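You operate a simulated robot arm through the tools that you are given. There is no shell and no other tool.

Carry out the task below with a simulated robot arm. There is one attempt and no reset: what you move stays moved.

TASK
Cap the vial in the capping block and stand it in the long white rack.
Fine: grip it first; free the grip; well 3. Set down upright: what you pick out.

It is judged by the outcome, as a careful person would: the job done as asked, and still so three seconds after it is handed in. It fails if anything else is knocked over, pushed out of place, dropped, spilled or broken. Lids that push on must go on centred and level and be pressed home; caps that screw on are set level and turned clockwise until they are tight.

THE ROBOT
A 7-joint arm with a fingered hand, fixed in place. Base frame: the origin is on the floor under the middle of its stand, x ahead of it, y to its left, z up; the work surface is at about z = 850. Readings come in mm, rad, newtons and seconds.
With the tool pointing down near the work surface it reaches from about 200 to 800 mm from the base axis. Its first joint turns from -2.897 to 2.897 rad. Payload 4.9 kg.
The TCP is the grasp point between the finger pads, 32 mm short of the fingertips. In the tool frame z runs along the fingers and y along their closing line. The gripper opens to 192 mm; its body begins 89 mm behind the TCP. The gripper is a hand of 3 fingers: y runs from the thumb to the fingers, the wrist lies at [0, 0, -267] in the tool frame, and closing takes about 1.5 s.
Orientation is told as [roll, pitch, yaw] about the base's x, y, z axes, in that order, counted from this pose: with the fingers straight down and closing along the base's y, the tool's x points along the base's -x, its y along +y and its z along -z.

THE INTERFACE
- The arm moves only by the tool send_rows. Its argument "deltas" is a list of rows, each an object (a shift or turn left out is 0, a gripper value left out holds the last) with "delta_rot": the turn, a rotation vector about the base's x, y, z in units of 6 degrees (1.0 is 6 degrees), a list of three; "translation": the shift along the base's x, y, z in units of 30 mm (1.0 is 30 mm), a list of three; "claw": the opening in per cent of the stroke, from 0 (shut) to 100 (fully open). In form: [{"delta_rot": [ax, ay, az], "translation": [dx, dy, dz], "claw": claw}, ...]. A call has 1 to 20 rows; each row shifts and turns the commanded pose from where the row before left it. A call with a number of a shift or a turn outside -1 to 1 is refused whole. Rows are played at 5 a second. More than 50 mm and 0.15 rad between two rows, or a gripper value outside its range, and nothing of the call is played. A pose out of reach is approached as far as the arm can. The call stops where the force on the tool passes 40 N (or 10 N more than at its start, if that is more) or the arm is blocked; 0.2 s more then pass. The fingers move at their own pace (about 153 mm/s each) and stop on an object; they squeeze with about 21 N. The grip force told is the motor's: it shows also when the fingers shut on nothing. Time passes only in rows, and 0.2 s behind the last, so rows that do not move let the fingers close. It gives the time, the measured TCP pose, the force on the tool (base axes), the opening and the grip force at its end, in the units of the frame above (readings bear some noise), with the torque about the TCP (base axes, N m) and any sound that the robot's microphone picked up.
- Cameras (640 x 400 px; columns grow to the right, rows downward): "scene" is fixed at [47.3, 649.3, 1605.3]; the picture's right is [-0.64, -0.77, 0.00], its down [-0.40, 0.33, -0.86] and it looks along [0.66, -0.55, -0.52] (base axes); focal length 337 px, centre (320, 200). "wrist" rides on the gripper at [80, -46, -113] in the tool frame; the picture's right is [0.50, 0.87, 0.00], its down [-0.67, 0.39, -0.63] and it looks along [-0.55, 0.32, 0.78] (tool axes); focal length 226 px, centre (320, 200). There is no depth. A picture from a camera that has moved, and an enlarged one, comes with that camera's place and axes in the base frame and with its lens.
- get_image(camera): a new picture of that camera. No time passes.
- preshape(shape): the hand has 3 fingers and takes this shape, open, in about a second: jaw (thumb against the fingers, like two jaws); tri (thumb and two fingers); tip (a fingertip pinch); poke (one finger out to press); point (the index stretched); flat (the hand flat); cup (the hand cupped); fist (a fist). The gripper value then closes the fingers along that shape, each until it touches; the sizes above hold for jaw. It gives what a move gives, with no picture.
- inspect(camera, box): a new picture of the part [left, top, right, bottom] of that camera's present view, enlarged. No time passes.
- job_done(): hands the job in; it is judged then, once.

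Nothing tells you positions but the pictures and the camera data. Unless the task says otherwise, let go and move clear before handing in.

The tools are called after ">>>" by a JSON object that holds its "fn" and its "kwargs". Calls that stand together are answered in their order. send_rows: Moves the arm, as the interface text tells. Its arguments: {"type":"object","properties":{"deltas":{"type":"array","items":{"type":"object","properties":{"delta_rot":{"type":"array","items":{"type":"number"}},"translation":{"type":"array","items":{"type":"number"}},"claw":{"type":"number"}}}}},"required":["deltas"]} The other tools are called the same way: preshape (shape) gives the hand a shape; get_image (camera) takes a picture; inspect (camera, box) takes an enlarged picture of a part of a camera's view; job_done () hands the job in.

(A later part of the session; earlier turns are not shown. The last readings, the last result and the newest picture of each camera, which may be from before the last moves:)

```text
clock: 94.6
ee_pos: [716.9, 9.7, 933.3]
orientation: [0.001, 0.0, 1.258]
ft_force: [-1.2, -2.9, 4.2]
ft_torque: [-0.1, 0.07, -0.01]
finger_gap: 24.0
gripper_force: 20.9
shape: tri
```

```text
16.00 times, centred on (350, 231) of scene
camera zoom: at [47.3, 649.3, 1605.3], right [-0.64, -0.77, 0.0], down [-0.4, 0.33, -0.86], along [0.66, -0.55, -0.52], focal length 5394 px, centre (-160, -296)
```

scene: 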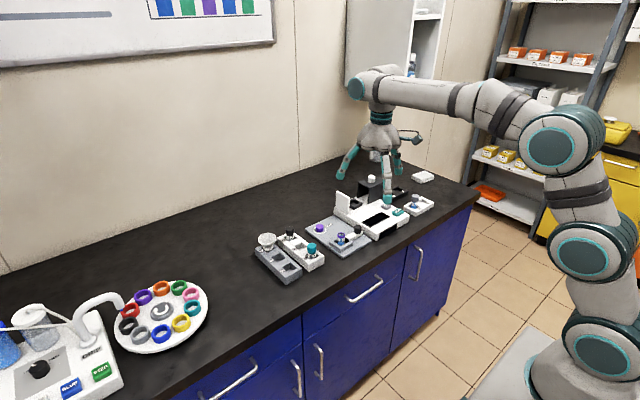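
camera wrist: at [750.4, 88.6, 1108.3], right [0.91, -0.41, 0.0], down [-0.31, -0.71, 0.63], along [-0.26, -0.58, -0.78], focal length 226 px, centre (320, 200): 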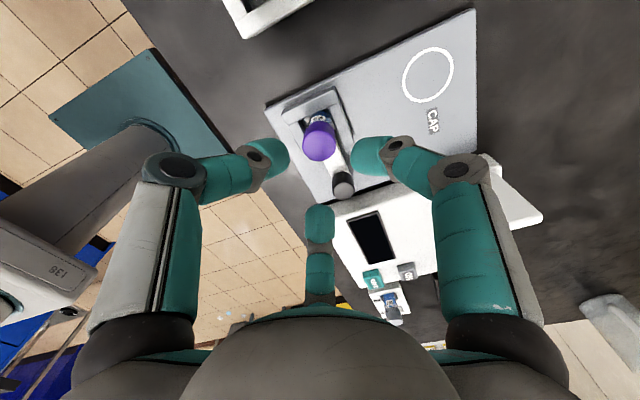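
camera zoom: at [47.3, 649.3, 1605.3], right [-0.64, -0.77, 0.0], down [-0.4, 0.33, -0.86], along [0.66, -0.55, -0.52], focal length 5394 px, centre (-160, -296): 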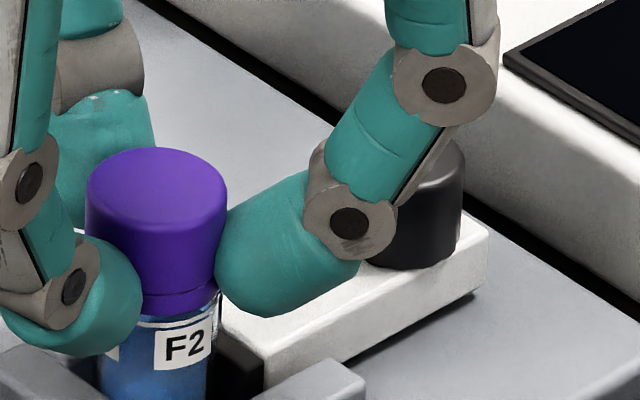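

The cap is down on the collar again with light load. I'll ease -y slightly and turn clockwise in 30° pieces with the axis fixed, watching the label and forces.

>>> {"fn": "send_rows", "kwargs": {"deltas": [{"translation": [-0.01, -0.015, 0]}, {"delta_rot": [0, 0, -1]}, {"delta_rot": [0, 0, -1]}, {"delta_rot": [0, 0, -1]}, {"delta_rot": [0, 0, -1]}, {"delta_rot": [0, 0, -1]}]}}

>>> {"fn": "inspect", "kwargs": {"camera": "scene", "box": [342, 222, 358, 240]}}

>>> {"fn": "send_rows", "kwargs": {"deltas": [{"delta_rot": [0, 0, -1]}, {"delta_rot": [0, 0, -1]}, {"delta_rot": [0, 0, -1]}, {"delta_rot": [0, 0, -1]}, {"delta_rot": [0, 0, -1]}]}}

>>> {"fn": "inspect", "kwargs": {"camera": "scene", "box": [342, 222, 358, 240]}}

```text
clock: 96.0
ee_pos: [717.6, 10.3, 933.3]
orientation: [0.0, 0.001, 0.733]
ft_force: [1.7, -1.6, 6.4]
ft_torque: [-0.01, 0.0, 0.05]
finger_gap: 24.2
gripper_force: 20.4
shape: tri
```

```text
16.00 times, centred on (350, 231) of scene
camera zoom: at [47.3, 649.3, 1605.3], right [-0.64, -0.77, 0.0], down [-0.4, 0.33, -0.86], along [0.66, -0.55, -0.52], focal length 5394 px, centre (-160, -296)
```

zoom: 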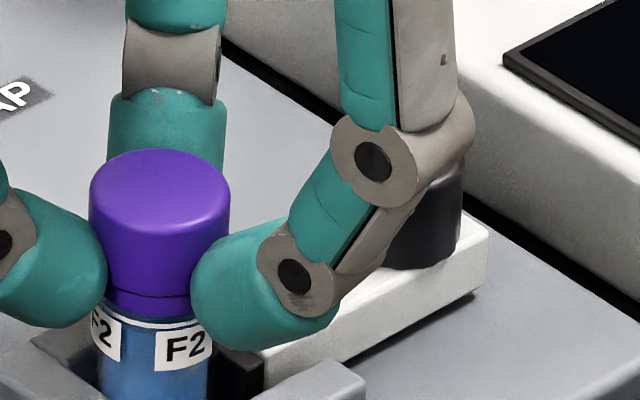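

```text
clock: 97.2
ee_pos: [716.0, 10.3, 931.3]
orientation: [0.001, 0.001, 0.21]
ft_force: [0.7, -1.7, 7.5]
ft_torque: [-0.02, 0.01, 0.05]
finger_gap: 23.8
gripper_force: 21.3
shape: tri
```

```text
16.00 times, centred on (350, 231) of scene
camera zoom: at [47.3, 649.3, 1605.3], right [-0.64, -0.77, 0.0], down [-0.4, 0.33, -0.86], along [0.66, -0.55, -0.52], focal length 5394 px, centre (-160, -296)
```

zoom: 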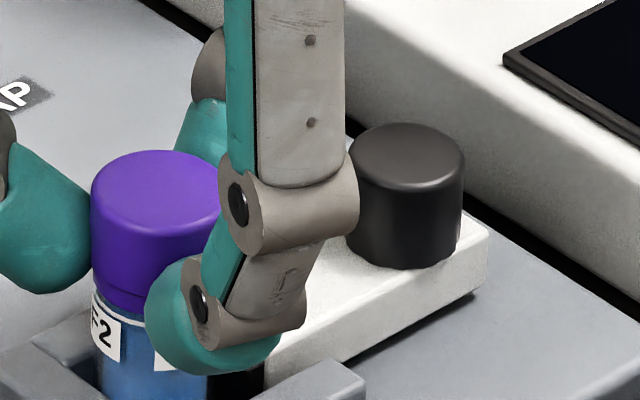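

Forces stay low and the vial isn't turning now. Continuing clockwise.

>>> {"fn": "send_rows", "kwargs": {"deltas": [{"delta_rot": [0, 0, -1]}, {"delta_rot": [0, 0, -1]}, {"delta_rot": [0, 0, -1]}, {"delta_rot": [0, 0, -1]}, {"delta_rot": [0, 0, -1]}]}}

>>> {"fn": "send_rows", "kwargs": {"deltas": [{"delta_rot": [0, 0, -1]}, {"delta_rot": [0, 0, -1]}, {"delta_rot": [0, 0, -1]}, {"delta_rot": [0, 0, -1]}, {"delta_rot": [0, 0, -1]}]}}

>>> {"fn": "inspect", "kwargs": {"camera": "scene", "box": [342, 222, 358, 240]}}

>>> {"fn": "inspect", "kwargs": {"camera": "wrist", "box": [270, 110, 370, 210]}}

```text
clock: 98.4
ee_pos: [716.3, 10.0, 932.2]
orientation: [-0.001, 0.0, -0.315]
ft_force: [1.2, -2.2, 8.3]
ft_torque: [-0.07, 0.02, 0.04]
finger_gap: 24.2
gripper_force: 20.7
shape: tri
```

```text
clock: 99.6
ee_pos: [716.6, 10.3, 934.4]
orientation: [-0.001, 0.0, -0.837]
ft_force: [1.9, -4.6, 7.4]
ft_torque: [-0.08, -0.02, 0.06]
finger_gap: 24.1
gripper_force: 21.1
shape: tri
```

```text
16.00 times, centred on (350, 231) of scene
camera zoom: at [47.3, 649.3, 1605.3], right [-0.64, -0.77, 0.0], down [-0.4, 0.33, -0.86], along [0.66, -0.55, -0.52], focal length 5394 px, centre (-160, -296)
```

zoom: 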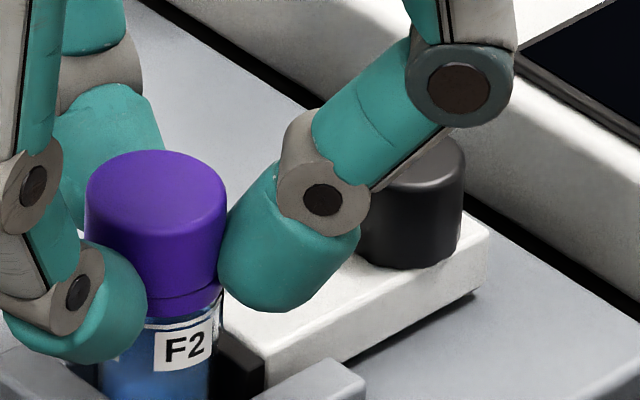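

```text
4.00 times, centred on (320, 160) of wrist
camera zoom: at [628.6, 36.9, 1045.7], right [0.31, 0.95, 0.0], down [0.74, -0.24, 0.63], along [0.6, -0.2, -0.77], focal length 904 px, centre (320, 360)
```

zoom: 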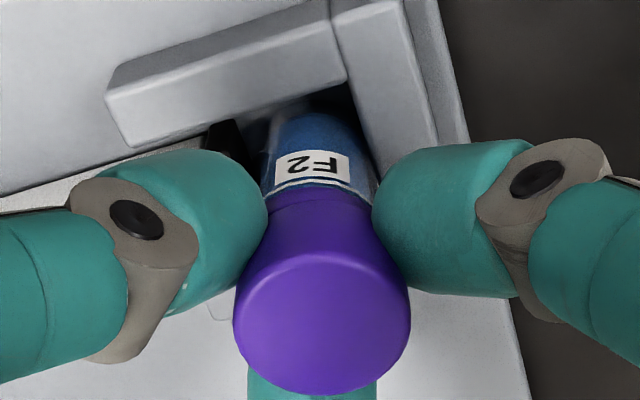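

A side force is building (-4.6 N in y), so I'll shift about -0.9 mm in y and keep turning.

>>> {"fn": "send_rows", "kwargs": {"deltas": [{"translation": [0.01, -0.03, 0]}, {"delta_rot": [0, 0, -1]}, {"delta_rot": [0, 0, -1]}, {"delta_rot": [0, 0, -1]}, {"delta_rot": [0, 0, -1]}, {"delta_rot": [0, 0, -1]}]}}

>>> {"fn": "send_rows", "kwargs": {"deltas": [{"delta_rot": [0, 0, -1]}, {"delta_rot": [0, 0, -1]}, {"delta_rot": [0, 0, -1]}, {"delta_rot": [0, 0, -1]}, {"delta_rot": [0, 0, -1]}]}}

>>> {"fn": "inspect", "kwargs": {"camera": "scene", "box": [342, 222, 358, 240]}}

>>> {"fn": "inspect", "kwargs": {"camera": "wrist", "box": [270, 110, 370, 210]}}

```text
clock: 101.0
ee_pos: [717.1, 9.1, 933.0]
orientation: [0.0, 0.001, -1.36]
ft_force: [-0.3, -2.4, 7.4]
ft_torque: [0.0, -0.01, 0.04]
finger_gap: 23.9
gripper_force: 21.1
shape: tri
```

```text
clock: 102.2
ee_pos: [716.5, 8.3, 932.5]
orientation: [0.001, 0.001, -1.884]
ft_force: [-1.1, -6.5, 6.0]
ft_torque: [-0.1, 0.0, 0.11]
finger_gap: 24.2
gripper_force: 20.7
shape: tri
```

```text
16.00 times, centred on (350, 231) of scene
camera zoom: at [47.3, 649.3, 1605.3], right [-0.64, -0.77, 0.0], down [-0.4, 0.33, -0.86], along [0.66, -0.55, -0.52], focal length 5394 px, centre (-160, -296)
```

zoom: 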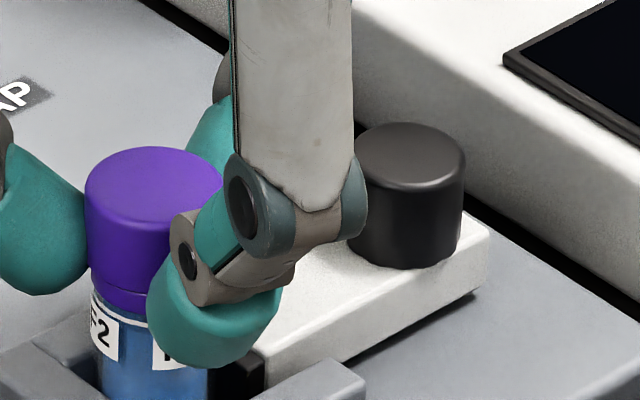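

```text
4.00 times, centred on (320, 160) of wrist
camera zoom: at [697.0, 97.4, 1045.8], right [0.98, 0.21, 0.0], down [0.16, -0.76, 0.63], along [0.13, -0.62, -0.77], focal length 904 px, centre (320, 360)
```

zoom: 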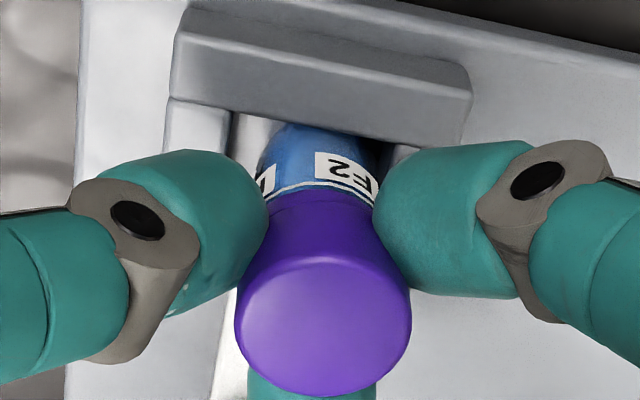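

A side force of -6.5 N in y again; I'll correct by -1.2 mm and continue a little while watching the torque.

>>> {"fn": "send_rows", "kwargs": {"deltas": [{"translation": [0, -0.02, 0]}, {"translation": [0, -0.02, 0]}, {}]}}

>>> {"fn": "send_rows", "kwargs": {"deltas": [{"delta_rot": [0, 0, -1]}, {"delta_rot": [0, 0, -1]}, {"delta_rot": [0, 0, -1]}]}}

>>> {"fn": "send_rows", "kwargs": {"deltas": [{"delta_rot": [0, 0, -1]}, {"delta_rot": [0, 0, -1]}, {"delta_rot": [0, 0, -1]}]}}

>>> {"fn": "inspect", "kwargs": {"camera": "scene", "box": [342, 222, 358, 240]}}

>>> {"fn": "inspect", "kwargs": {"camera": "wrist", "box": [270, 110, 370, 210]}}

```text
clock: 103.0
ee_pos: [716.5, 7.5, 933.1]
orientation: [0.0, 0.0, -1.885]
ft_force: [-2.0, -1.2, 4.7]
ft_torque: [0.02, 0.01, 0.02]
finger_gap: 24.0
gripper_force: 21.3
shape: tri
```

```text
clock: 103.8
ee_pos: [716.9, 8.0, 933.5]
orientation: [0.001, -0.001, -2.2]
ft_force: [-1.5, 1.0, 5.2]
ft_torque: [0.03, -0.02, 0.03]
finger_gap: 24.0
gripper_force: 20.8
shape: tri
```

```text
clock: 104.6
ee_pos: [716.5, 7.6, 933.6]
orientation: [0.0, 0.001, -2.513]
ft_force: [-1.9, -0.4, 5.7]
ft_torque: [0.01, 0.02, 0.04]
finger_gap: 24.0
gripper_force: 20.7
shape: tri
```

```text
16.00 times, centred on (350, 231) of scene
camera zoom: at [47.3, 649.3, 1605.3], right [-0.64, -0.77, 0.0], down [-0.4, 0.33, -0.86], along [0.66, -0.55, -0.52], focal length 5394 px, centre (-160, -296)
```

zoom: 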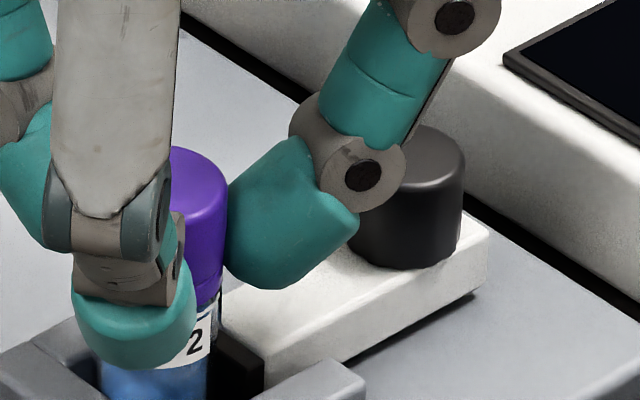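

```text
4.00 times, centred on (320, 160) of wrist
camera zoom: at [753.4, 90.7, 1045.8], right [0.91, -0.41, 0.0], down [-0.32, -0.71, 0.63], along [-0.26, -0.58, -0.78], focal length 904 px, centre (320, 360)
```

zoom: 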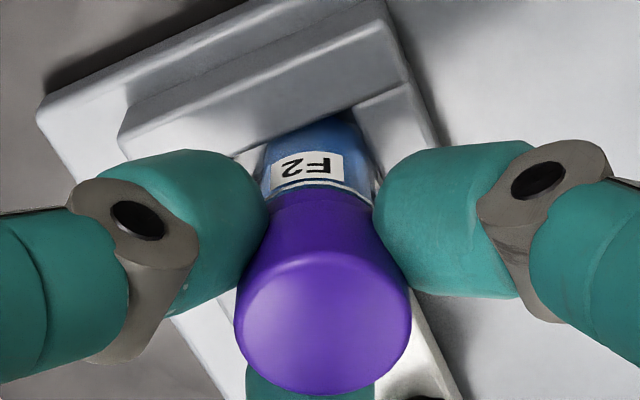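

Side forces are gone now and the torque is just friction. I'll test whether the thread has caught by lifting very slightly and watching for a downward pull.

>>> {"fn": "send_rows", "kwargs": {"deltas": [{"translation": [0, 0, 0.03]}, {}]}}

>>> {"fn": "send_rows", "kwargs": {"deltas": [{"translation": [0, 0, 0.03]}, {}]}}

>>> {"fn": "inspect", "kwargs": {"camera": "wrist", "box": [290, 120, 350, 165]}}

```text
clock: 105.2
ee_pos: [716.7, 8.9, 933.5]
orientation: [0.001, 0.002, -2.509]
ft_force: [-0.6, 0.5, 2.0]
ft_torque: [-0.01, -0.05, -0.01]
finger_gap: 23.9
gripper_force: 20.9
shape: tri
```

```text
clock: 105.8
ee_pos: [716.2, 7.8, 935.1]
orientation: [0.0, 0.001, -2.513]
ft_force: [-0.6, 1.2, -0.4]
ft_torque: [0.05, 0.02, 0.03]
finger_gap: 24.0
gripper_force: 21.2
shape: tri
```

```text
8.89 times, centred on (320, 142) of wrist
camera zoom: at [753.4, 90.7, 1047.4], right [0.91, -0.41, 0.0], down [-0.31, -0.71, 0.63], along [-0.26, -0.58, -0.78], focal length 2009 px, centre (320, 711)
```

zoom: 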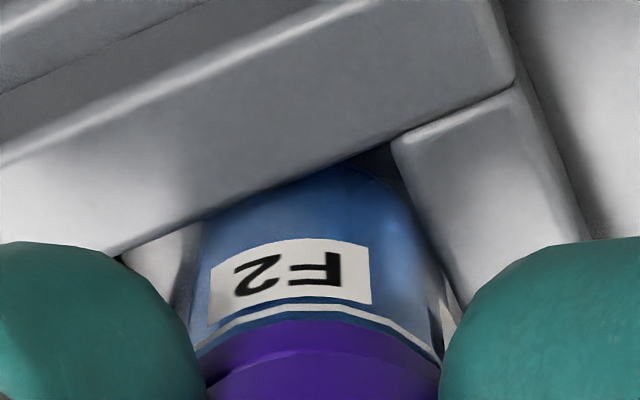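

>>> {"fn": "send_rows", "kwargs": {"deltas": [{"translation": [0, 0, 0.035]}, {}]}}

>>> {"fn": "inspect", "kwargs": {"camera": "wrist", "box": [290, 120, 350, 165]}}

>>> {"fn": "inspect", "kwargs": {"camera": "scene", "box": [342, 222, 358, 240]}}

```text
clock: 106.4
ee_pos: [717.0, 7.8, 936.1]
orientation: [0.0, -0.001, -2.512]
ft_force: [-0.1, 1.1, -0.5]
ft_torque: [0.0, 0.09, 0.0]
finger_gap: 23.8
gripper_force: 20.1
shape: tri
```

```text
8.89 times, centred on (320, 142) of wrist
camera zoom: at [753.3, 90.6, 1048.6], right [0.91, -0.41, 0.0], down [-0.31, -0.71, 0.63], along [-0.26, -0.58, -0.78], focal length 2009 px, centre (320, 711)
```

zoom: 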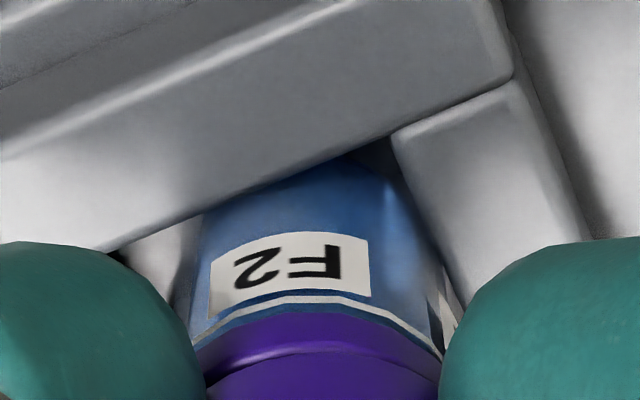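

```text
16.00 times, centred on (350, 231) of scene
camera zoom: at [47.3, 649.3, 1605.3], right [-0.64, -0.77, 0.0], down [-0.4, 0.33, -0.86], along [0.66, -0.55, -0.52], focal length 5394 px, centre (-160, -296)
```

zoom: 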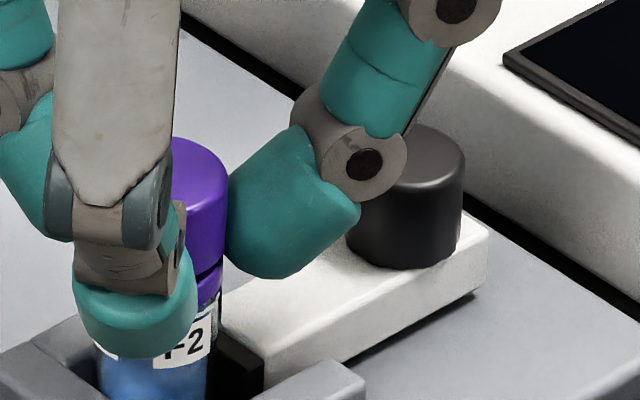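

The cap lifts freely, so the thread hasn't caught yet. Let me check the overall scene for anything amiss before deciding.

>>> {"fn": "get_image", "kwargs": {"camera": "scene"}}

>>> {"fn": "inspect", "kwargs": {"camera": "scene", "box": [250, 180, 450, 290]}}

```text
taken
```

scene: 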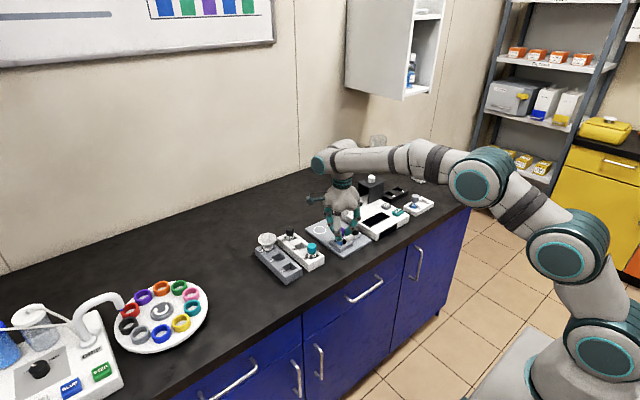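

```text
3.20 times, centred on (350, 235) of scene
camera zoom: at [47.3, 649.3, 1605.3], right [-0.64, -0.77, 0.0], down [-0.4, 0.33, -0.86], along [0.66, -0.55, -0.52], focal length 1079 px, centre (224, 88)
```

zoom: 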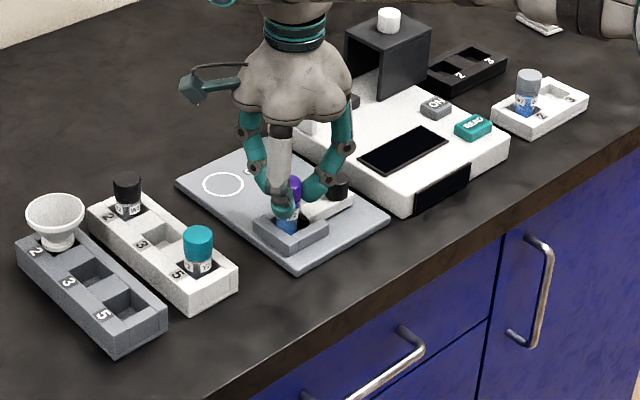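

Everything else is in place. Let me see how properly capped vials look, to compare the cap's seated height.

>>> {"fn": "inspect", "kwargs": {"camera": "scene", "box": [300, 235, 325, 260]}}

>>> {"fn": "inspect", "kwargs": {"camera": "scene", "box": [400, 190, 430, 215]}}

>>> {"fn": "inspect", "kwargs": {"camera": "scene", "box": [278, 220, 303, 245]}}

```text
16.00 times, centred on (312, 248) of scene
camera zoom: at [47.3, 649.3, 1605.3], right [-0.64, -0.77, 0.0], down [-0.4, 0.33, -0.86], along [0.66, -0.55, -0.52], focal length 5394 px, centre (440, -560)
```

zoom: 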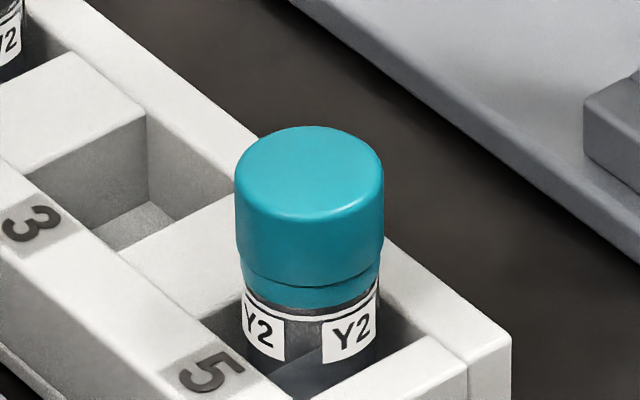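

```text
16.00 times, centred on (415, 202) of scene
camera zoom: at [47.3, 649.3, 1605.3], right [-0.64, -0.77, 0.0], down [-0.4, 0.33, -0.86], along [0.66, -0.55, -0.52], focal length 5394 px, centre (-1200, 160)
```

zoom: 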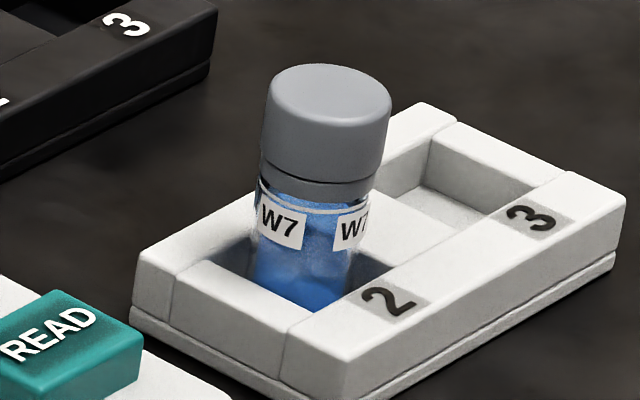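

```text
16.00 times, centred on (290, 232) of scene
camera zoom: at [47.3, 649.3, 1605.3], right [-0.64, -0.77, 0.0], down [-0.4, 0.33, -0.86], along [0.66, -0.55, -0.52], focal length 5394 px, centre (792, -320)
```

zoom: 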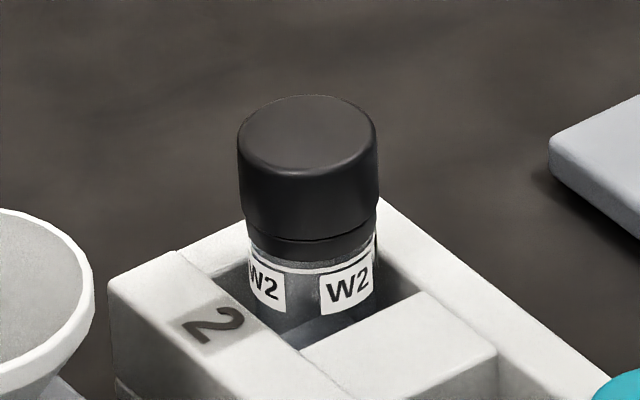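

The seated height matches the capped vials, so what's missing is the thread catching and tightening. The "snap" on release was likely the cap seating itself when free. I'll lower again, release, and listen.

>>> {"fn": "send_rows", "kwargs": {"deltas": [{"translation": [0, 0, -0.05]}, {"translation": [0, 0, -0.03]}, {}]}}

>>> {"fn": "send_rows", "kwargs": {"deltas": [{"claw": 11}, {"claw": 13}, {"claw": 15}, {"claw": 17}, {"claw": 20}, {}]}}

>>> {"fn": "inspect", "kwargs": {"camera": "wrist", "box": [270, 110, 370, 210]}}

>>> {"fn": "inspect", "kwargs": {"camera": "scene", "box": [342, 222, 358, 240]}}

```text
clock: 107.2
ee_pos: [717.3, 7.7, 933.2]
orientation: [0.0, 0.0, -2.512]
ft_force: [-1.1, 0.3, 0.9]
ft_torque: [0.03, -0.02, 0.01]
finger_gap: 24.1
gripper_force: 20.8
shape: tri
```

```text
clock: 108.6
ee_pos: [717.1, 7.7, 932.4]
orientation: [-0.001, -0.001, -2.512]
ft_force: [0.4, 0.1, -0.3]
ft_torque: [-0.01, -0.01, 0.0]
finger_gap: 38.2
gripper_force: 0.1
shape: tri
heard: snap
```

```text
4.00 times, centred on (320, 160) of wrist
camera zoom: at [753.1, 90.5, 1045.8], right [0.91, -0.41, 0.0], down [-0.31, -0.71, 0.63], along [-0.26, -0.58, -0.78], focal length 904 px, centre (320, 360)
```

zoom: 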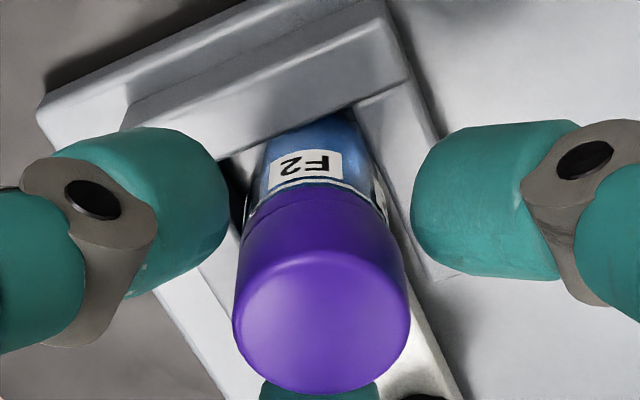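

```text
16.00 times, centred on (350, 231) of scene
camera zoom: at [47.3, 649.3, 1605.3], right [-0.64, -0.77, 0.0], down [-0.4, 0.33, -0.86], along [0.66, -0.55, -0.52], focal length 5394 px, centre (-160, -296)
```

zoom: 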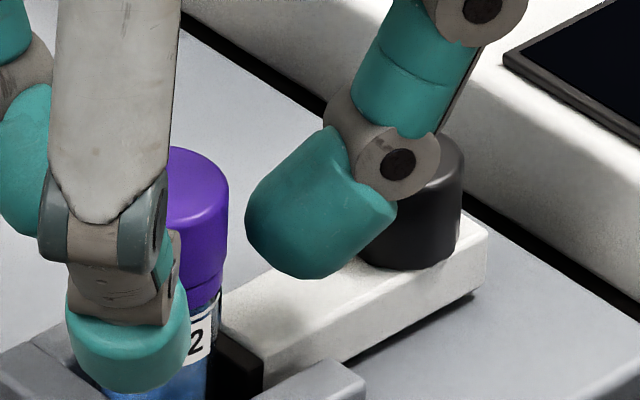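

A snap again on release: the cap seats when it's free. The hand is well centred now (within 0.5 mm), so I'll grip again gently right here and turn what is left of the wrist range, watching the torque.

>>> {"fn": "send_rows", "kwargs": {"deltas": [{"claw": 18}, {"claw": 16}, {"claw": 15}, {"claw": 14}, {"claw": 13.5}, {"claw": 13}, {"claw": 12.5}, {"claw": 12}, {}]}}

>>> {"fn": "inspect", "kwargs": {"camera": "wrist", "box": [270, 110, 370, 210]}}

```text
clock: 110.6
ee_pos: [717.0, 7.0, 933.9]
orientation: [-0.001, -0.001, -2.512]
ft_force: [-0.1, 0.2, 1.2]
ft_torque: [0.04, 0.02, -0.04]
finger_gap: 23.9
gripper_force: 0.0
shape: tri
```

```text
4.00 times, centred on (320, 160) of wrist
camera zoom: at [753.1, 90.5, 1046.0], right [0.91, -0.41, 0.0], down [-0.31, -0.71, 0.63], along [-0.26, -0.58, -0.78], focal length 904 px, centre (320, 360)
```

zoom: 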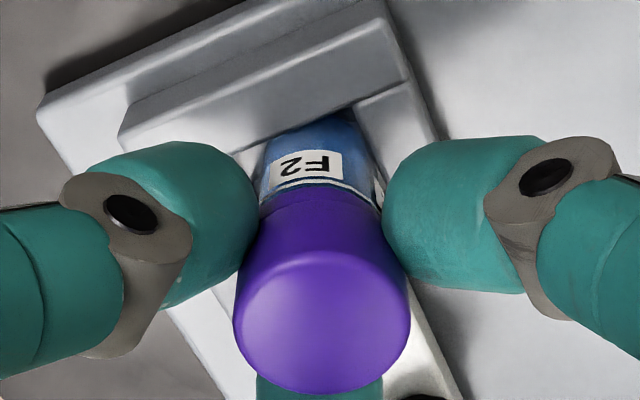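

>>> {"fn": "send_rows", "kwargs": {"deltas": [{"claw": 11.5}, {"claw": 11}, {}]}}

>>> {"fn": "send_rows", "kwargs": {"deltas": [{"claw": 10.5}, {"claw": 10}, {}]}}

>>> {"fn": "send_rows", "kwargs": {"deltas": [{"claw": 9.5}, {"claw": 9}, {}]}}

```text
clock: 111.4
ee_pos: [716.8, 7.9, 932.9]
orientation: [0.0, 0.0, -2.512]
ft_force: [-1.5, 0.7, -0.9]
ft_torque: [-0.01, 0.06, 0.01]
finger_gap: 22.7
gripper_force: 20.5
shape: tri
heard: snap
```

```text
clock: 112.2
ee_pos: [715.9, 8.5, 933.4]
orientation: [0.001, -0.001, -2.511]
ft_force: [-0.6, 1.0, -0.5]
ft_torque: [0.02, 0.02, 0.04]
finger_gap: 22.8
gripper_force: 20.9
shape: tri
```

```text
clock: 113.0
ee_pos: [716.0, 7.1, 933.2]
orientation: [0.0, 0.0, -2.511]
ft_force: [-1.1, -0.1, 0.4]
ft_torque: [-0.01, 0.0, 0.03]
finger_gap: 22.8
gripper_force: 20.8
shape: tri
```

The snap comes exactly at the moment of squeezing and of letting go. I'll check whether the clamp slider moves with it.

>>> {"fn": "inspect", "kwargs": {"camera": "scene", "box": [342, 222, 358, 240]}}

>>> {"fn": "inspect", "kwargs": {"camera": "wrist", "box": [270, 110, 370, 210]}}

```text
16.00 times, centred on (350, 231) of scene
camera zoom: at [47.3, 649.3, 1605.3], right [-0.64, -0.77, 0.0], down [-0.4, 0.33, -0.86], along [0.66, -0.55, -0.52], focal length 5394 px, centre (-160, -296)
```

zoom: 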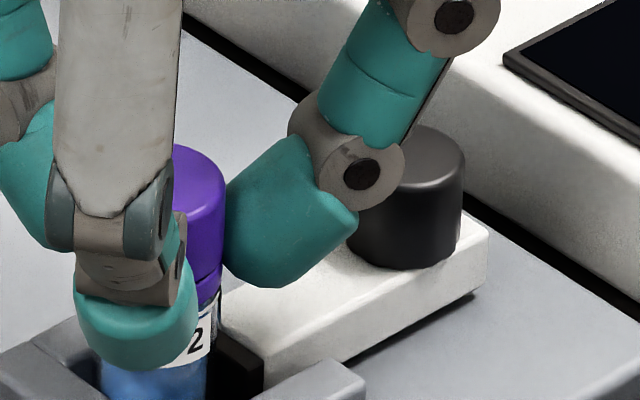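

```text
4.00 times, centred on (320, 160) of wrist
camera zoom: at [753.1, 90.5, 1045.8], right [0.91, -0.41, 0.0], down [-0.31, -0.71, 0.63], along [-0.26, -0.58, -0.78], focal length 904 px, centre (320, 360)
```

zoom: 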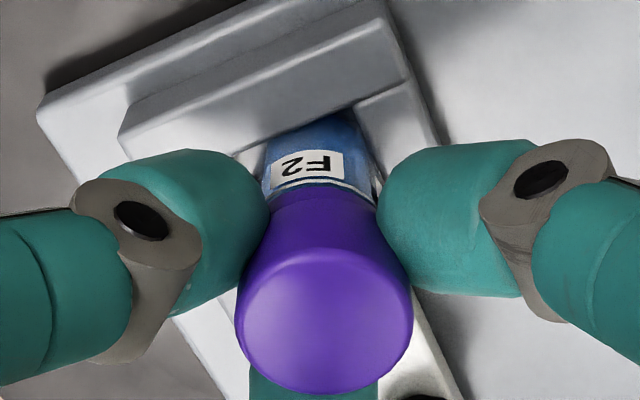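

Gripping lifts the cap about half a millimetre off its seat. I'll press it down firmly (about 10 N) and use the remaining turn while pressed, watching torque.

>>> {"fn": "send_rows", "kwargs": {"deltas": [{"translation": [0, 0, -0.04]}, {"translation": [0, 0, -0.03]}, {}]}}

>>> {"fn": "send_rows", "kwargs": {"deltas": [{"delta_rot": [0, 0, -1]}, {"delta_rot": [0, 0, -1]}, {"delta_rot": [0, 0, -1]}, {"delta_rot": [0, 0, -1]}, {"delta_rot": [0, 0, -1]}]}}

>>> {"fn": "send_rows", "kwargs": {"deltas": [{"delta_rot": [0, 0, -1]}, {"delta_rot": [0, 0, -1]}, {"delta_rot": [0, 0, -1]}, {"delta_rot": [0, 0, -1]}, {"delta_rot": [0, 0, -1]}]}}

>>> {"fn": "inspect", "kwargs": {"camera": "scene", "box": [342, 222, 358, 240]}}

>>> {"fn": "inspect", "kwargs": {"camera": "wrist", "box": [270, 110, 370, 210]}}

```text
clock: 113.8
ee_pos: [717.2, 7.7, 932.8]
orientation: [0.002, 0.0, -2.512]
ft_force: [-3.4, 0.5, 5.6]
ft_torque: [0.02, 0.1, 0.0]
finger_gap: 22.6
gripper_force: 20.1
shape: tri
```

```text
clock: 115.0
ee_pos: [716.5, 8.3, 930.6]
orientation: [-0.002, 0.001, -3.037]
ft_force: [-7.5, 0.6, 10.9]
ft_torque: [0.01, 0.19, 0.16]
finger_gap: 22.9
gripper_force: 20.7
shape: tri
```

```text
clock: 116.2
ee_pos: [717.5, 8.4, 931.6]
orientation: [0.0, 0.0, 2.721]
ft_force: [-7.0, 3.7, 11.8]
ft_torque: [0.07, 0.2, 0.14]
finger_gap: 23.5
gripper_force: 20.9
shape: tri
```

```text
16.00 times, centred on (350, 231) of scene
camera zoom: at [47.3, 649.3, 1605.3], right [-0.64, -0.77, 0.0], down [-0.4, 0.33, -0.86], along [0.66, -0.55, -0.52], focal length 5394 px, centre (-160, -296)
```

zoom: 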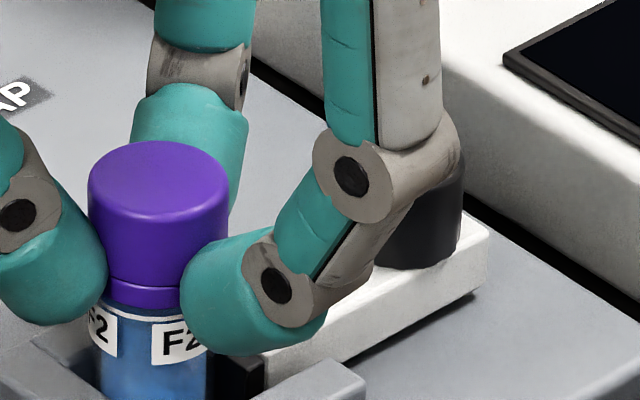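

```text
4.00 times, centred on (320, 160) of wrist
camera zoom: at [807.3, 16.5, 1044.4], right [0.1, -0.99, 0.0], down [-0.77, -0.08, 0.63], along [-0.63, -0.07, -0.78], focal length 904 px, centre (320, 360)
```

zoom: 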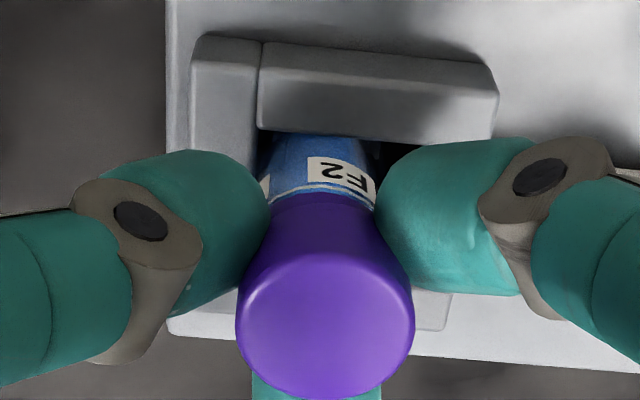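

Torque is higher now (0.15 N·m) but there is also a side force of -7 N in x. I'll relax x to see what remains.

>>> {"fn": "send_rows", "kwargs": {"deltas": [{"translation": [-0.035, 0, 0]}, {}]}}

>>> {"fn": "send_rows", "kwargs": {"deltas": [{"translation": [-0.03, -0.01, 0]}, {}]}}

>>> {"fn": "inspect", "kwargs": {"camera": "wrist", "box": [280, 115, 360, 175]}}

```text
clock: 116.8
ee_pos: [716.2, 8.3, 931.9]
orientation: [0.0, 0.0, 2.724]
ft_force: [-2.1, 3.2, 10.0]
ft_torque: [0.09, 0.02, 0.04]
finger_gap: 23.3
gripper_force: 21.1
shape: tri
```

```text
clock: 117.4
ee_pos: [715.6, 7.3, 931.6]
orientation: [0.0, 0.001, 2.724]
ft_force: [0.0, 4.3, 10.2]
ft_torque: [0.12, -0.07, 0.03]
finger_gap: 23.1
gripper_force: 20.7
shape: tri
```

```text
6.67 times, centred on (320, 145) of wrist
camera zoom: at [805.8, 16.3, 1044.2], right [0.11, -0.99, 0.0], down [-0.77, -0.08, 0.63], along [-0.63, -0.07, -0.78], focal length 1507 px, centre (320, 567)
```

zoom: 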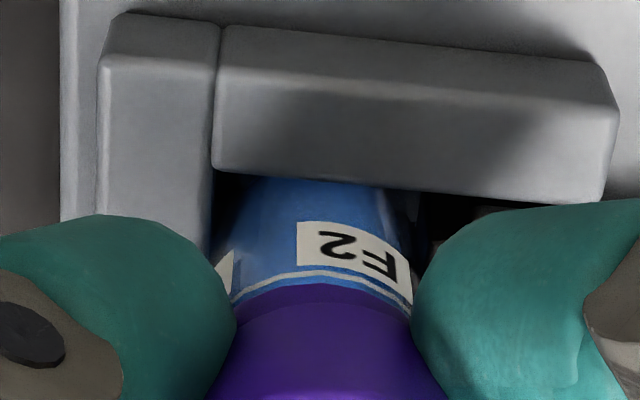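

Centred forces bring the torque back down. I'll shift +0.8 mm in y and finish this pass of the turn.

>>> {"fn": "send_rows", "kwargs": {"deltas": [{"translation": [0, 0.027, 0.01]}, {"delta_rot": [0, 0, -1]}, {"delta_rot": [0, 0, -1]}, {"delta_rot": [0, 0, -1]}, {"delta_rot": [0, 0, -1]}, {"delta_rot": [0, 0, -1]}]}}

>>> {"fn": "inspect", "kwargs": {"camera": "scene", "box": [342, 222, 358, 240]}}

>>> {"fn": "send_rows", "kwargs": {"deltas": [{"claw": 12}, {"claw": 15}, {"claw": 18}, {"claw": 22}, {}]}}

>>> {"fn": "inspect", "kwargs": {"camera": "scene", "box": [342, 222, 358, 240]}}

>>> {"fn": "inspect", "kwargs": {"camera": "wrist", "box": [270, 110, 370, 210]}}

```text
clock: 118.8
ee_pos: [713.6, 8.7, 931.4]
orientation: [0.001, 0.001, 2.198]
ft_force: [-0.9, 4.2, 7.5]
ft_torque: [0.06, -0.02, 0.09]
finger_gap: 23.1
gripper_force: 20.8
shape: tri
```

```text
16.00 times, centred on (350, 231) of scene
camera zoom: at [47.3, 649.3, 1605.3], right [-0.64, -0.77, 0.0], down [-0.4, 0.33, -0.86], along [0.66, -0.55, -0.52], focal length 5394 px, centre (-160, -296)
```

zoom: 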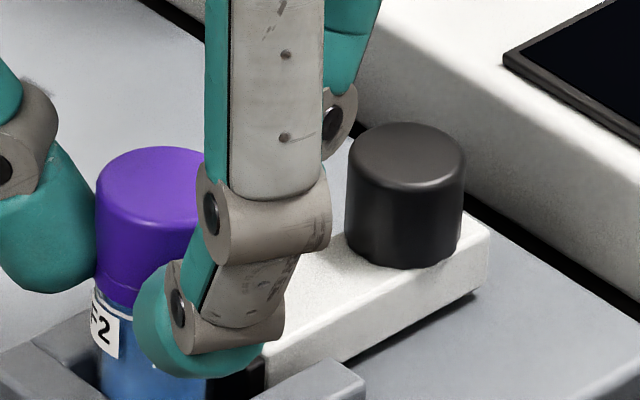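

```text
clock: 120.0
ee_pos: [714.8, 8.4, 932.0]
orientation: [-0.001, 0.001, 2.201]
ft_force: [-0.9, -0.3, -0.3]
ft_torque: [-0.03, 0.0, 0.03]
finger_gap: 41.9
gripper_force: 0.1
shape: tri
heard: snap
```

```text
16.00 times, centred on (350, 231) of scene
camera zoom: at [47.3, 649.3, 1605.3], right [-0.64, -0.77, 0.0], down [-0.4, 0.33, -0.86], along [0.66, -0.55, -0.52], focal length 5394 px, centre (-160, -296)
```

zoom: 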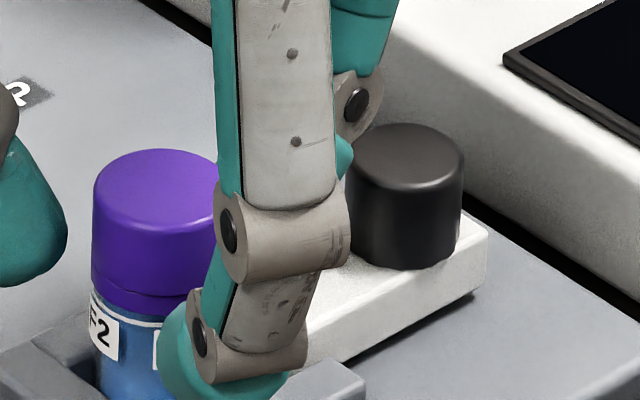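

```text
4.00 times, centred on (320, 160) of wrist
camera zoom: at [798.1, -30.1, 1044.1], right [-0.41, -0.91, 0.0], down [-0.71, 0.31, 0.63], along [-0.58, 0.26, -0.78], focal length 904 px, centre (320, 360)
```

zoom: 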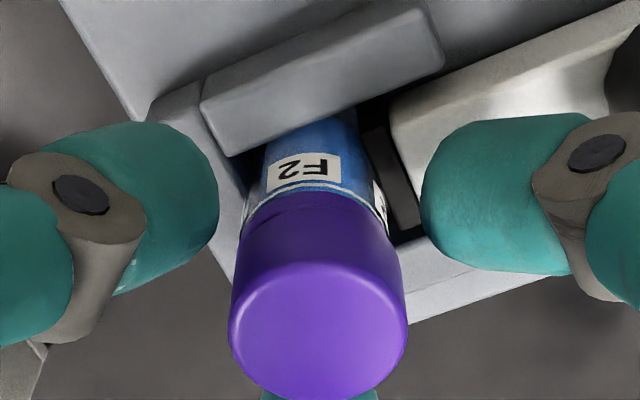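

I'll rise, wind the wrist all the way back to about +78°, and measure the cap's centre from two angles on the way so the next long turn is truly centred.

>>> {"fn": "send_rows", "kwargs": {"deltas": [{"translation": [0, 0, 0.7]}, {"translation": [0, 0, 0.7]}, {"delta_rot": [0, 0, 1]}, {"delta_rot": [0, 0, 1]}, {"delta_rot": [0, 0, 1]}, {"delta_rot": [0, 0, 1]}, {"delta_rot": [0, 0, 1]}, {"delta_rot": [0, 0, 1]}, {"delta_rot": [0, 0, 1]}, {"delta_rot": [0, 0, 1]}, {"delta_rot": [0, 0, 1]}, {"delta_rot": [0, 0, 1]}, {"delta_rot": [0, 0, 1]}, {"delta_rot": [0, 0, 1]}, {"delta_rot": [0, 0, 1]}, {"delta_rot": [0, 0, 1]}, {"delta_rot": [0, 0, 1]}, {"delta_rot": [0, 0, 1]}, {}]}}

>>> {"fn": "send_rows", "kwargs": {"deltas": [{"delta_rot": [0, 0, 1]}, {"delta_rot": [0, 0, 1]}, {"delta_rot": [0, 0, 1]}, {"delta_rot": [0, 0, 1]}, {"delta_rot": [0, 0, 1]}, {"delta_rot": [0, 0, 1]}, {"delta_rot": [0, 0, 1]}, {"delta_rot": [0, 0, 1]}, {"delta_rot": [0, 0, 1]}, {"delta_rot": [0, 0, 1]}, {"delta_rot": [0, 0, 1]}, {"delta_rot": [0, 0, 1]}, {"delta_rot": [0, 0, 1]}, {"delta_rot": [0, 0, 1]}, {}]}}

>>> {"fn": "inspect", "kwargs": {"camera": "wrist", "box": [270, 100, 370, 180]}}

>>> {"fn": "send_rows", "kwargs": {"deltas": [{"delta_rot": [0, 0, 1]}, {"delta_rot": [0, 0, 1]}, {"delta_rot": [0, 0, 1]}, {"delta_rot": [0, 0, 1]}, {"delta_rot": [0, 0, 1]}, {"delta_rot": [0, 0, 1]}, {"delta_rot": [0, 0, 1]}, {"delta_rot": [0, 0, 1]}, {"delta_rot": [0, 0, 1]}, {"delta_rot": [0, 0, 1]}, {"delta_rot": [0, 0, 1]}, {"delta_rot": [0, 0, 1]}, {"delta_rot": [0, 0, 1]}, {"delta_rot": [0, 0, 1]}, {"delta_rot": [0, 0, 1]}, {}]}}

>>> {"fn": "inspect", "kwargs": {"camera": "wrist", "box": [270, 100, 370, 180]}}

```text
clock: 124.0
ee_pos: [714.7, 8.6, 974.2]
orientation: [0.0, 0.0, -2.408]
ft_force: [-0.1, 0.1, 0.3]
ft_torque: [0.01, 0.01, -0.05]
finger_gap: 41.7
gripper_force: 0.1
shape: tri
```

```text
clock: 127.2
ee_pos: [715.4, 8.6, 973.3]
orientation: [-0.001, -0.001, -0.939]
ft_force: [-0.4, -0.4, 0.0]
ft_torque: [-0.04, -0.01, -0.02]
finger_gap: 41.8
gripper_force: 0.1
shape: tri
```

```text
5.00 times, centred on (320, 140) of wrist
camera zoom: at [629.9, 44.3, 1086.5], right [0.4, 0.91, 0.0], down [0.71, -0.31, 0.63], along [0.58, -0.26, -0.78], focal length 1130 px, centre (320, 500)
```

zoom: 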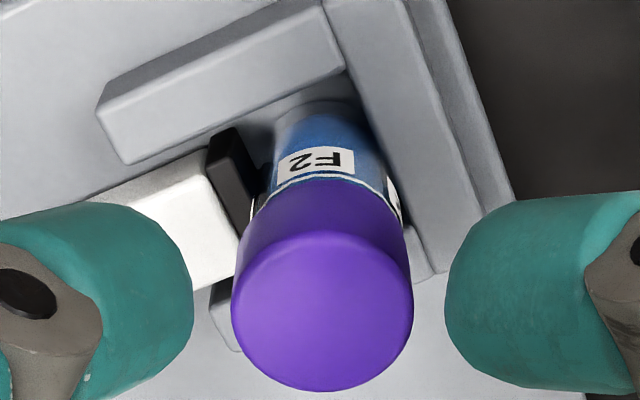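

```text
clock: 130.6
ee_pos: [714.3, 7.9, 972.9]
orientation: [-0.001, 0.0, 0.632]
ft_force: [-0.1, 0.5, 0.3]
ft_torque: [0.0, -0.01, -0.01]
finger_gap: 42.0
gripper_force: 0.2
shape: tri
```

```text
5.00 times, centred on (320, 140) of wrist
camera zoom: at [677.2, -77.2, 1086.2], right [-0.91, 0.4, 0.0], down [0.31, 0.71, 0.63], along [0.26, 0.58, -0.78], focal length 1130 px, centre (320, 500)
```

zoom: 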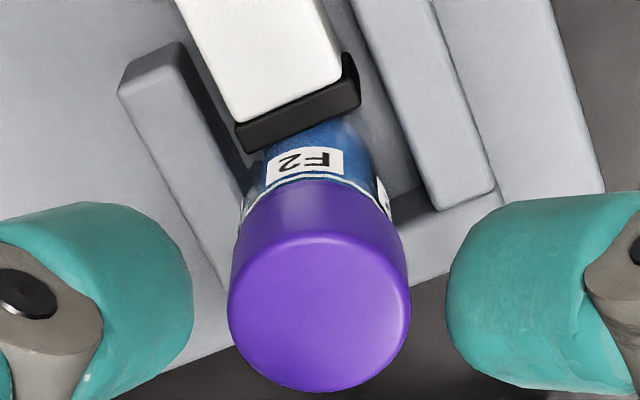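

Upright in x now, but the cap sits about 1.4 mm toward -y off the vial's axis, so the earlier "side force" was mostly rubbing. I'll go to +78°, grip, float the cap about 1 mm and centre it visually on the vial before pressing and turning.

>>> {"fn": "send_rows", "kwargs": {"deltas": [{"delta_rot": [0, 0, 1], "translation": [0.007, 0.013, 0]}, {"delta_rot": [0, 0, 1]}, {"delta_rot": [0, 0, 1]}, {"delta_rot": [0, 0, 1]}, {"delta_rot": [0, 0, 1]}, {"delta_rot": [0, 0, 1]}, {"delta_rot": [0, 0, 1]}, {"translation": [0, 0, -0.7]}, {"translation": [0, 0, -0.62]}, {}, {"claw": 18}, {"claw": 16}, {"claw": 15}, {"claw": 14}, {"claw": 13}, {"claw": 12}, {"claw": 11}, {"claw": 9}, {}]}}

>>> {"fn": "send_rows", "kwargs": {"deltas": [{"translation": [0, 0, 0.03]}, {}]}}

>>> {"fn": "inspect", "kwargs": {"camera": "wrist", "box": [280, 115, 360, 175]}}

>>> {"fn": "inspect", "kwargs": {"camera": "wrist", "box": [270, 110, 370, 210]}}

>>> {"fn": "inspect", "kwargs": {"camera": "scene", "box": [342, 222, 358, 240]}}

```text
clock: 134.6
ee_pos: [715.7, 9.9, 935.0]
orientation: [0.001, 0.0, 1.362]
ft_force: [1.1, 2.5, -0.4]
ft_torque: [0.04, -0.01, 0.02]
finger_gap: 23.8
gripper_force: 21.2
shape: tri
heard: snap
```

```text
clock: 135.2
ee_pos: [715.5, 9.4, 935.6]
orientation: [0.0, 0.0, 1.363]
ft_force: [1.3, 1.2, -0.8]
ft_torque: [0.02, 0.04, 0.03]
finger_gap: 23.6
gripper_force: 20.8
shape: tri
```

```text
6.67 times, centred on (320, 145) of wrist
camera zoom: at [742.9, -79.8, 1047.8], right [-0.95, -0.31, 0.0], down [-0.24, 0.74, 0.63], along [-0.2, 0.6, -0.78], focal length 1507 px, centre (320, 567)
```

zoom: 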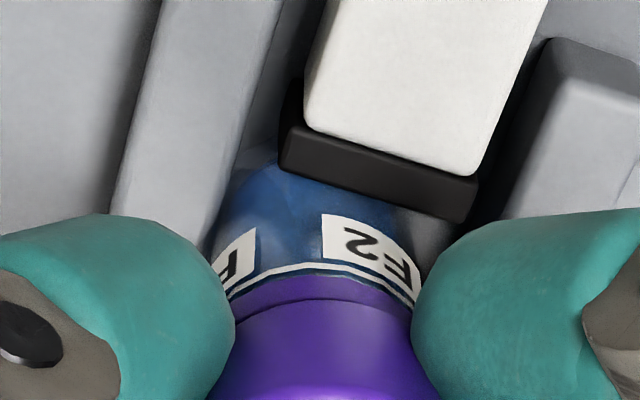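

```text
4.00 times, centred on (320, 160) of wrist
camera zoom: at [742.9, -79.8, 1047.8], right [-0.95, -0.31, 0.0], down [-0.24, 0.74, 0.63], along [-0.2, 0.6, -0.78], focal length 904 px, centre (320, 360)
```

zoom: 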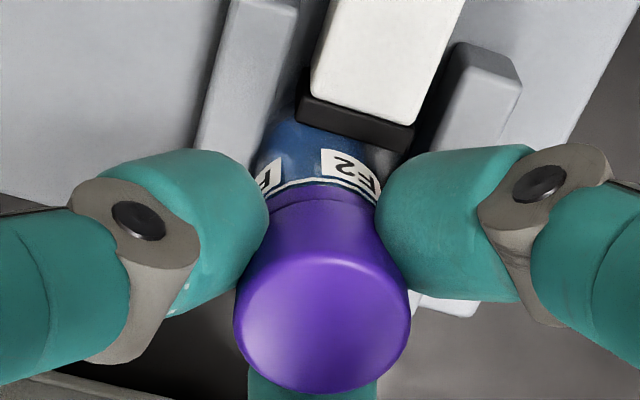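

```text
16.00 times, centred on (350, 231) of scene
camera zoom: at [47.3, 649.3, 1605.3], right [-0.64, -0.77, 0.0], down [-0.4, 0.33, -0.86], along [0.66, -0.55, -0.52], focal length 5394 px, centre (-160, -296)
```

zoom: 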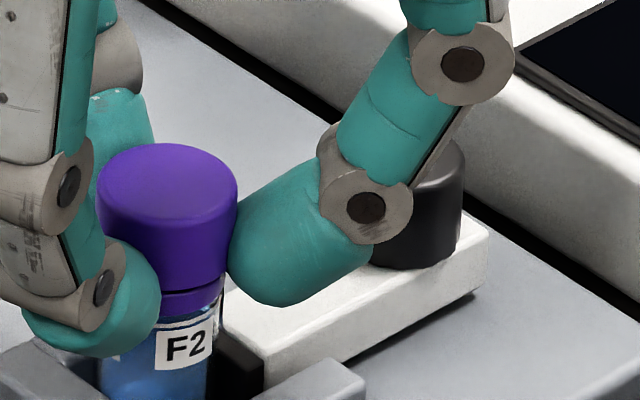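

With the cap floated, the vial axis is about +2.1 mm in x from the cap. I'll shift and re-measure.

>>> {"fn": "send_rows", "kwargs": {"deltas": [{"translation": [0.035, 0.005, 0.01]}, {"translation": [0.035, 0, 0]}, {}]}}

>>> {"fn": "inspect", "kwargs": {"camera": "wrist", "box": [280, 115, 360, 175]}}

>>> {"fn": "inspect", "kwargs": {"camera": "scene", "box": [342, 222, 358, 240]}}

```text
clock: 136.0
ee_pos: [717.1, 9.4, 935.3]
orientation: [0.0, -0.001, 1.363]
ft_force: [-0.8, 0.1, -0.2]
ft_torque: [0.0, 0.02, -0.01]
finger_gap: 23.7
gripper_force: 20.9
shape: tri
```

```text
6.67 times, centred on (320, 145) of wrist
camera zoom: at [744.9, -79.9, 1048.2], right [-0.95, -0.31, 0.0], down [-0.24, 0.74, 0.63], along [-0.2, 0.6, -0.78], focal length 1507 px, centre (320, 567)
```

zoom: 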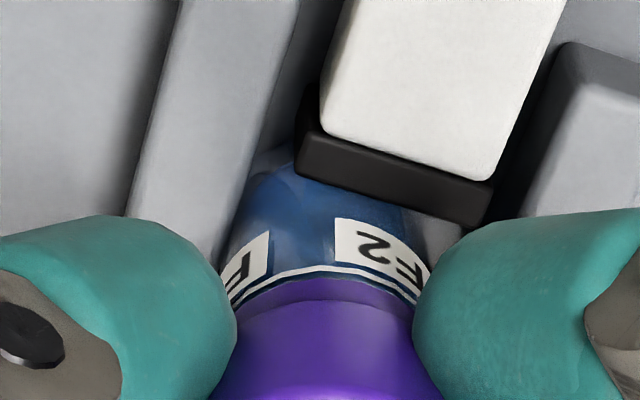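

```text
16.00 times, centred on (350, 231) of scene
camera zoom: at [47.3, 649.3, 1605.3], right [-0.64, -0.77, 0.0], down [-0.4, 0.33, -0.86], along [0.66, -0.55, -0.52], focal length 5394 px, centre (-160, -296)
```

zoom: 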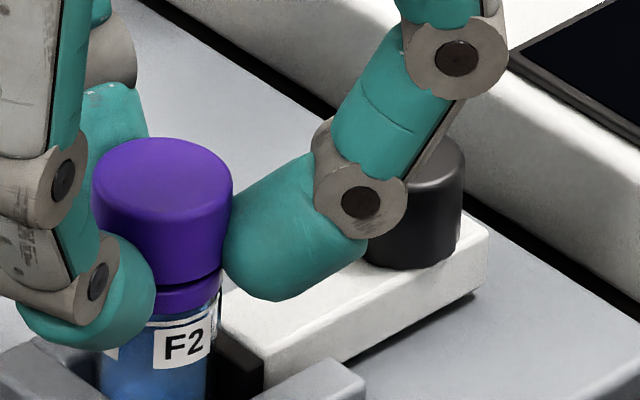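

Now centred in both views with zero side force. Pressing down lightly, then a long clockwise turn with the axis held fixed.

>>> {"fn": "send_rows", "kwargs": {"deltas": [{"translation": [0, 0, -0.04]}, {"translation": [0, 0, -0.03]}, {}]}}

>>> {"fn": "send_rows", "kwargs": {"deltas": [{"translation": [0, 0, -0.02]}, {}]}}

>>> {"fn": "inspect", "kwargs": {"camera": "scene", "box": [342, 222, 358, 240]}}

```text
clock: 136.8
ee_pos: [717.1, 8.5, 933.6]
orientation: [0.0, -0.001, 1.363]
ft_force: [-0.8, 1.1, 3.3]
ft_torque: [-0.01, 0.01, 0.01]
finger_gap: 23.6
gripper_force: 20.7
shape: tri
```

```text
clock: 137.4
ee_pos: [717.4, 8.9, 934.1]
orientation: [0.0, -0.001, 1.364]
ft_force: [-1.3, 1.2, 5.2]
ft_torque: [-0.01, 0.04, -0.02]
finger_gap: 23.5
gripper_force: 20.8
shape: tri
```

```text
16.00 times, centred on (350, 231) of scene
camera zoom: at [47.3, 649.3, 1605.3], right [-0.64, -0.77, 0.0], down [-0.4, 0.33, -0.86], along [0.66, -0.55, -0.52], focal length 5394 px, centre (-160, -296)
```

zoom: 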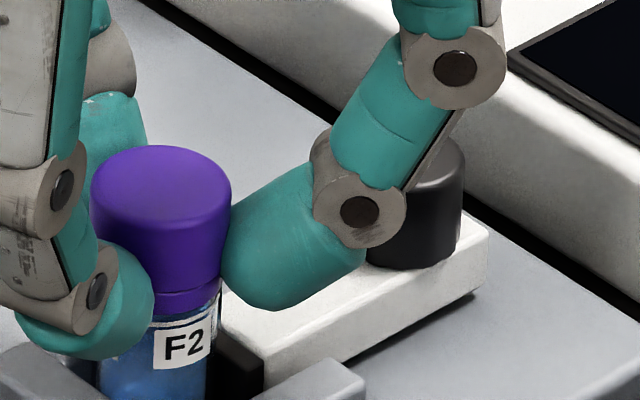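

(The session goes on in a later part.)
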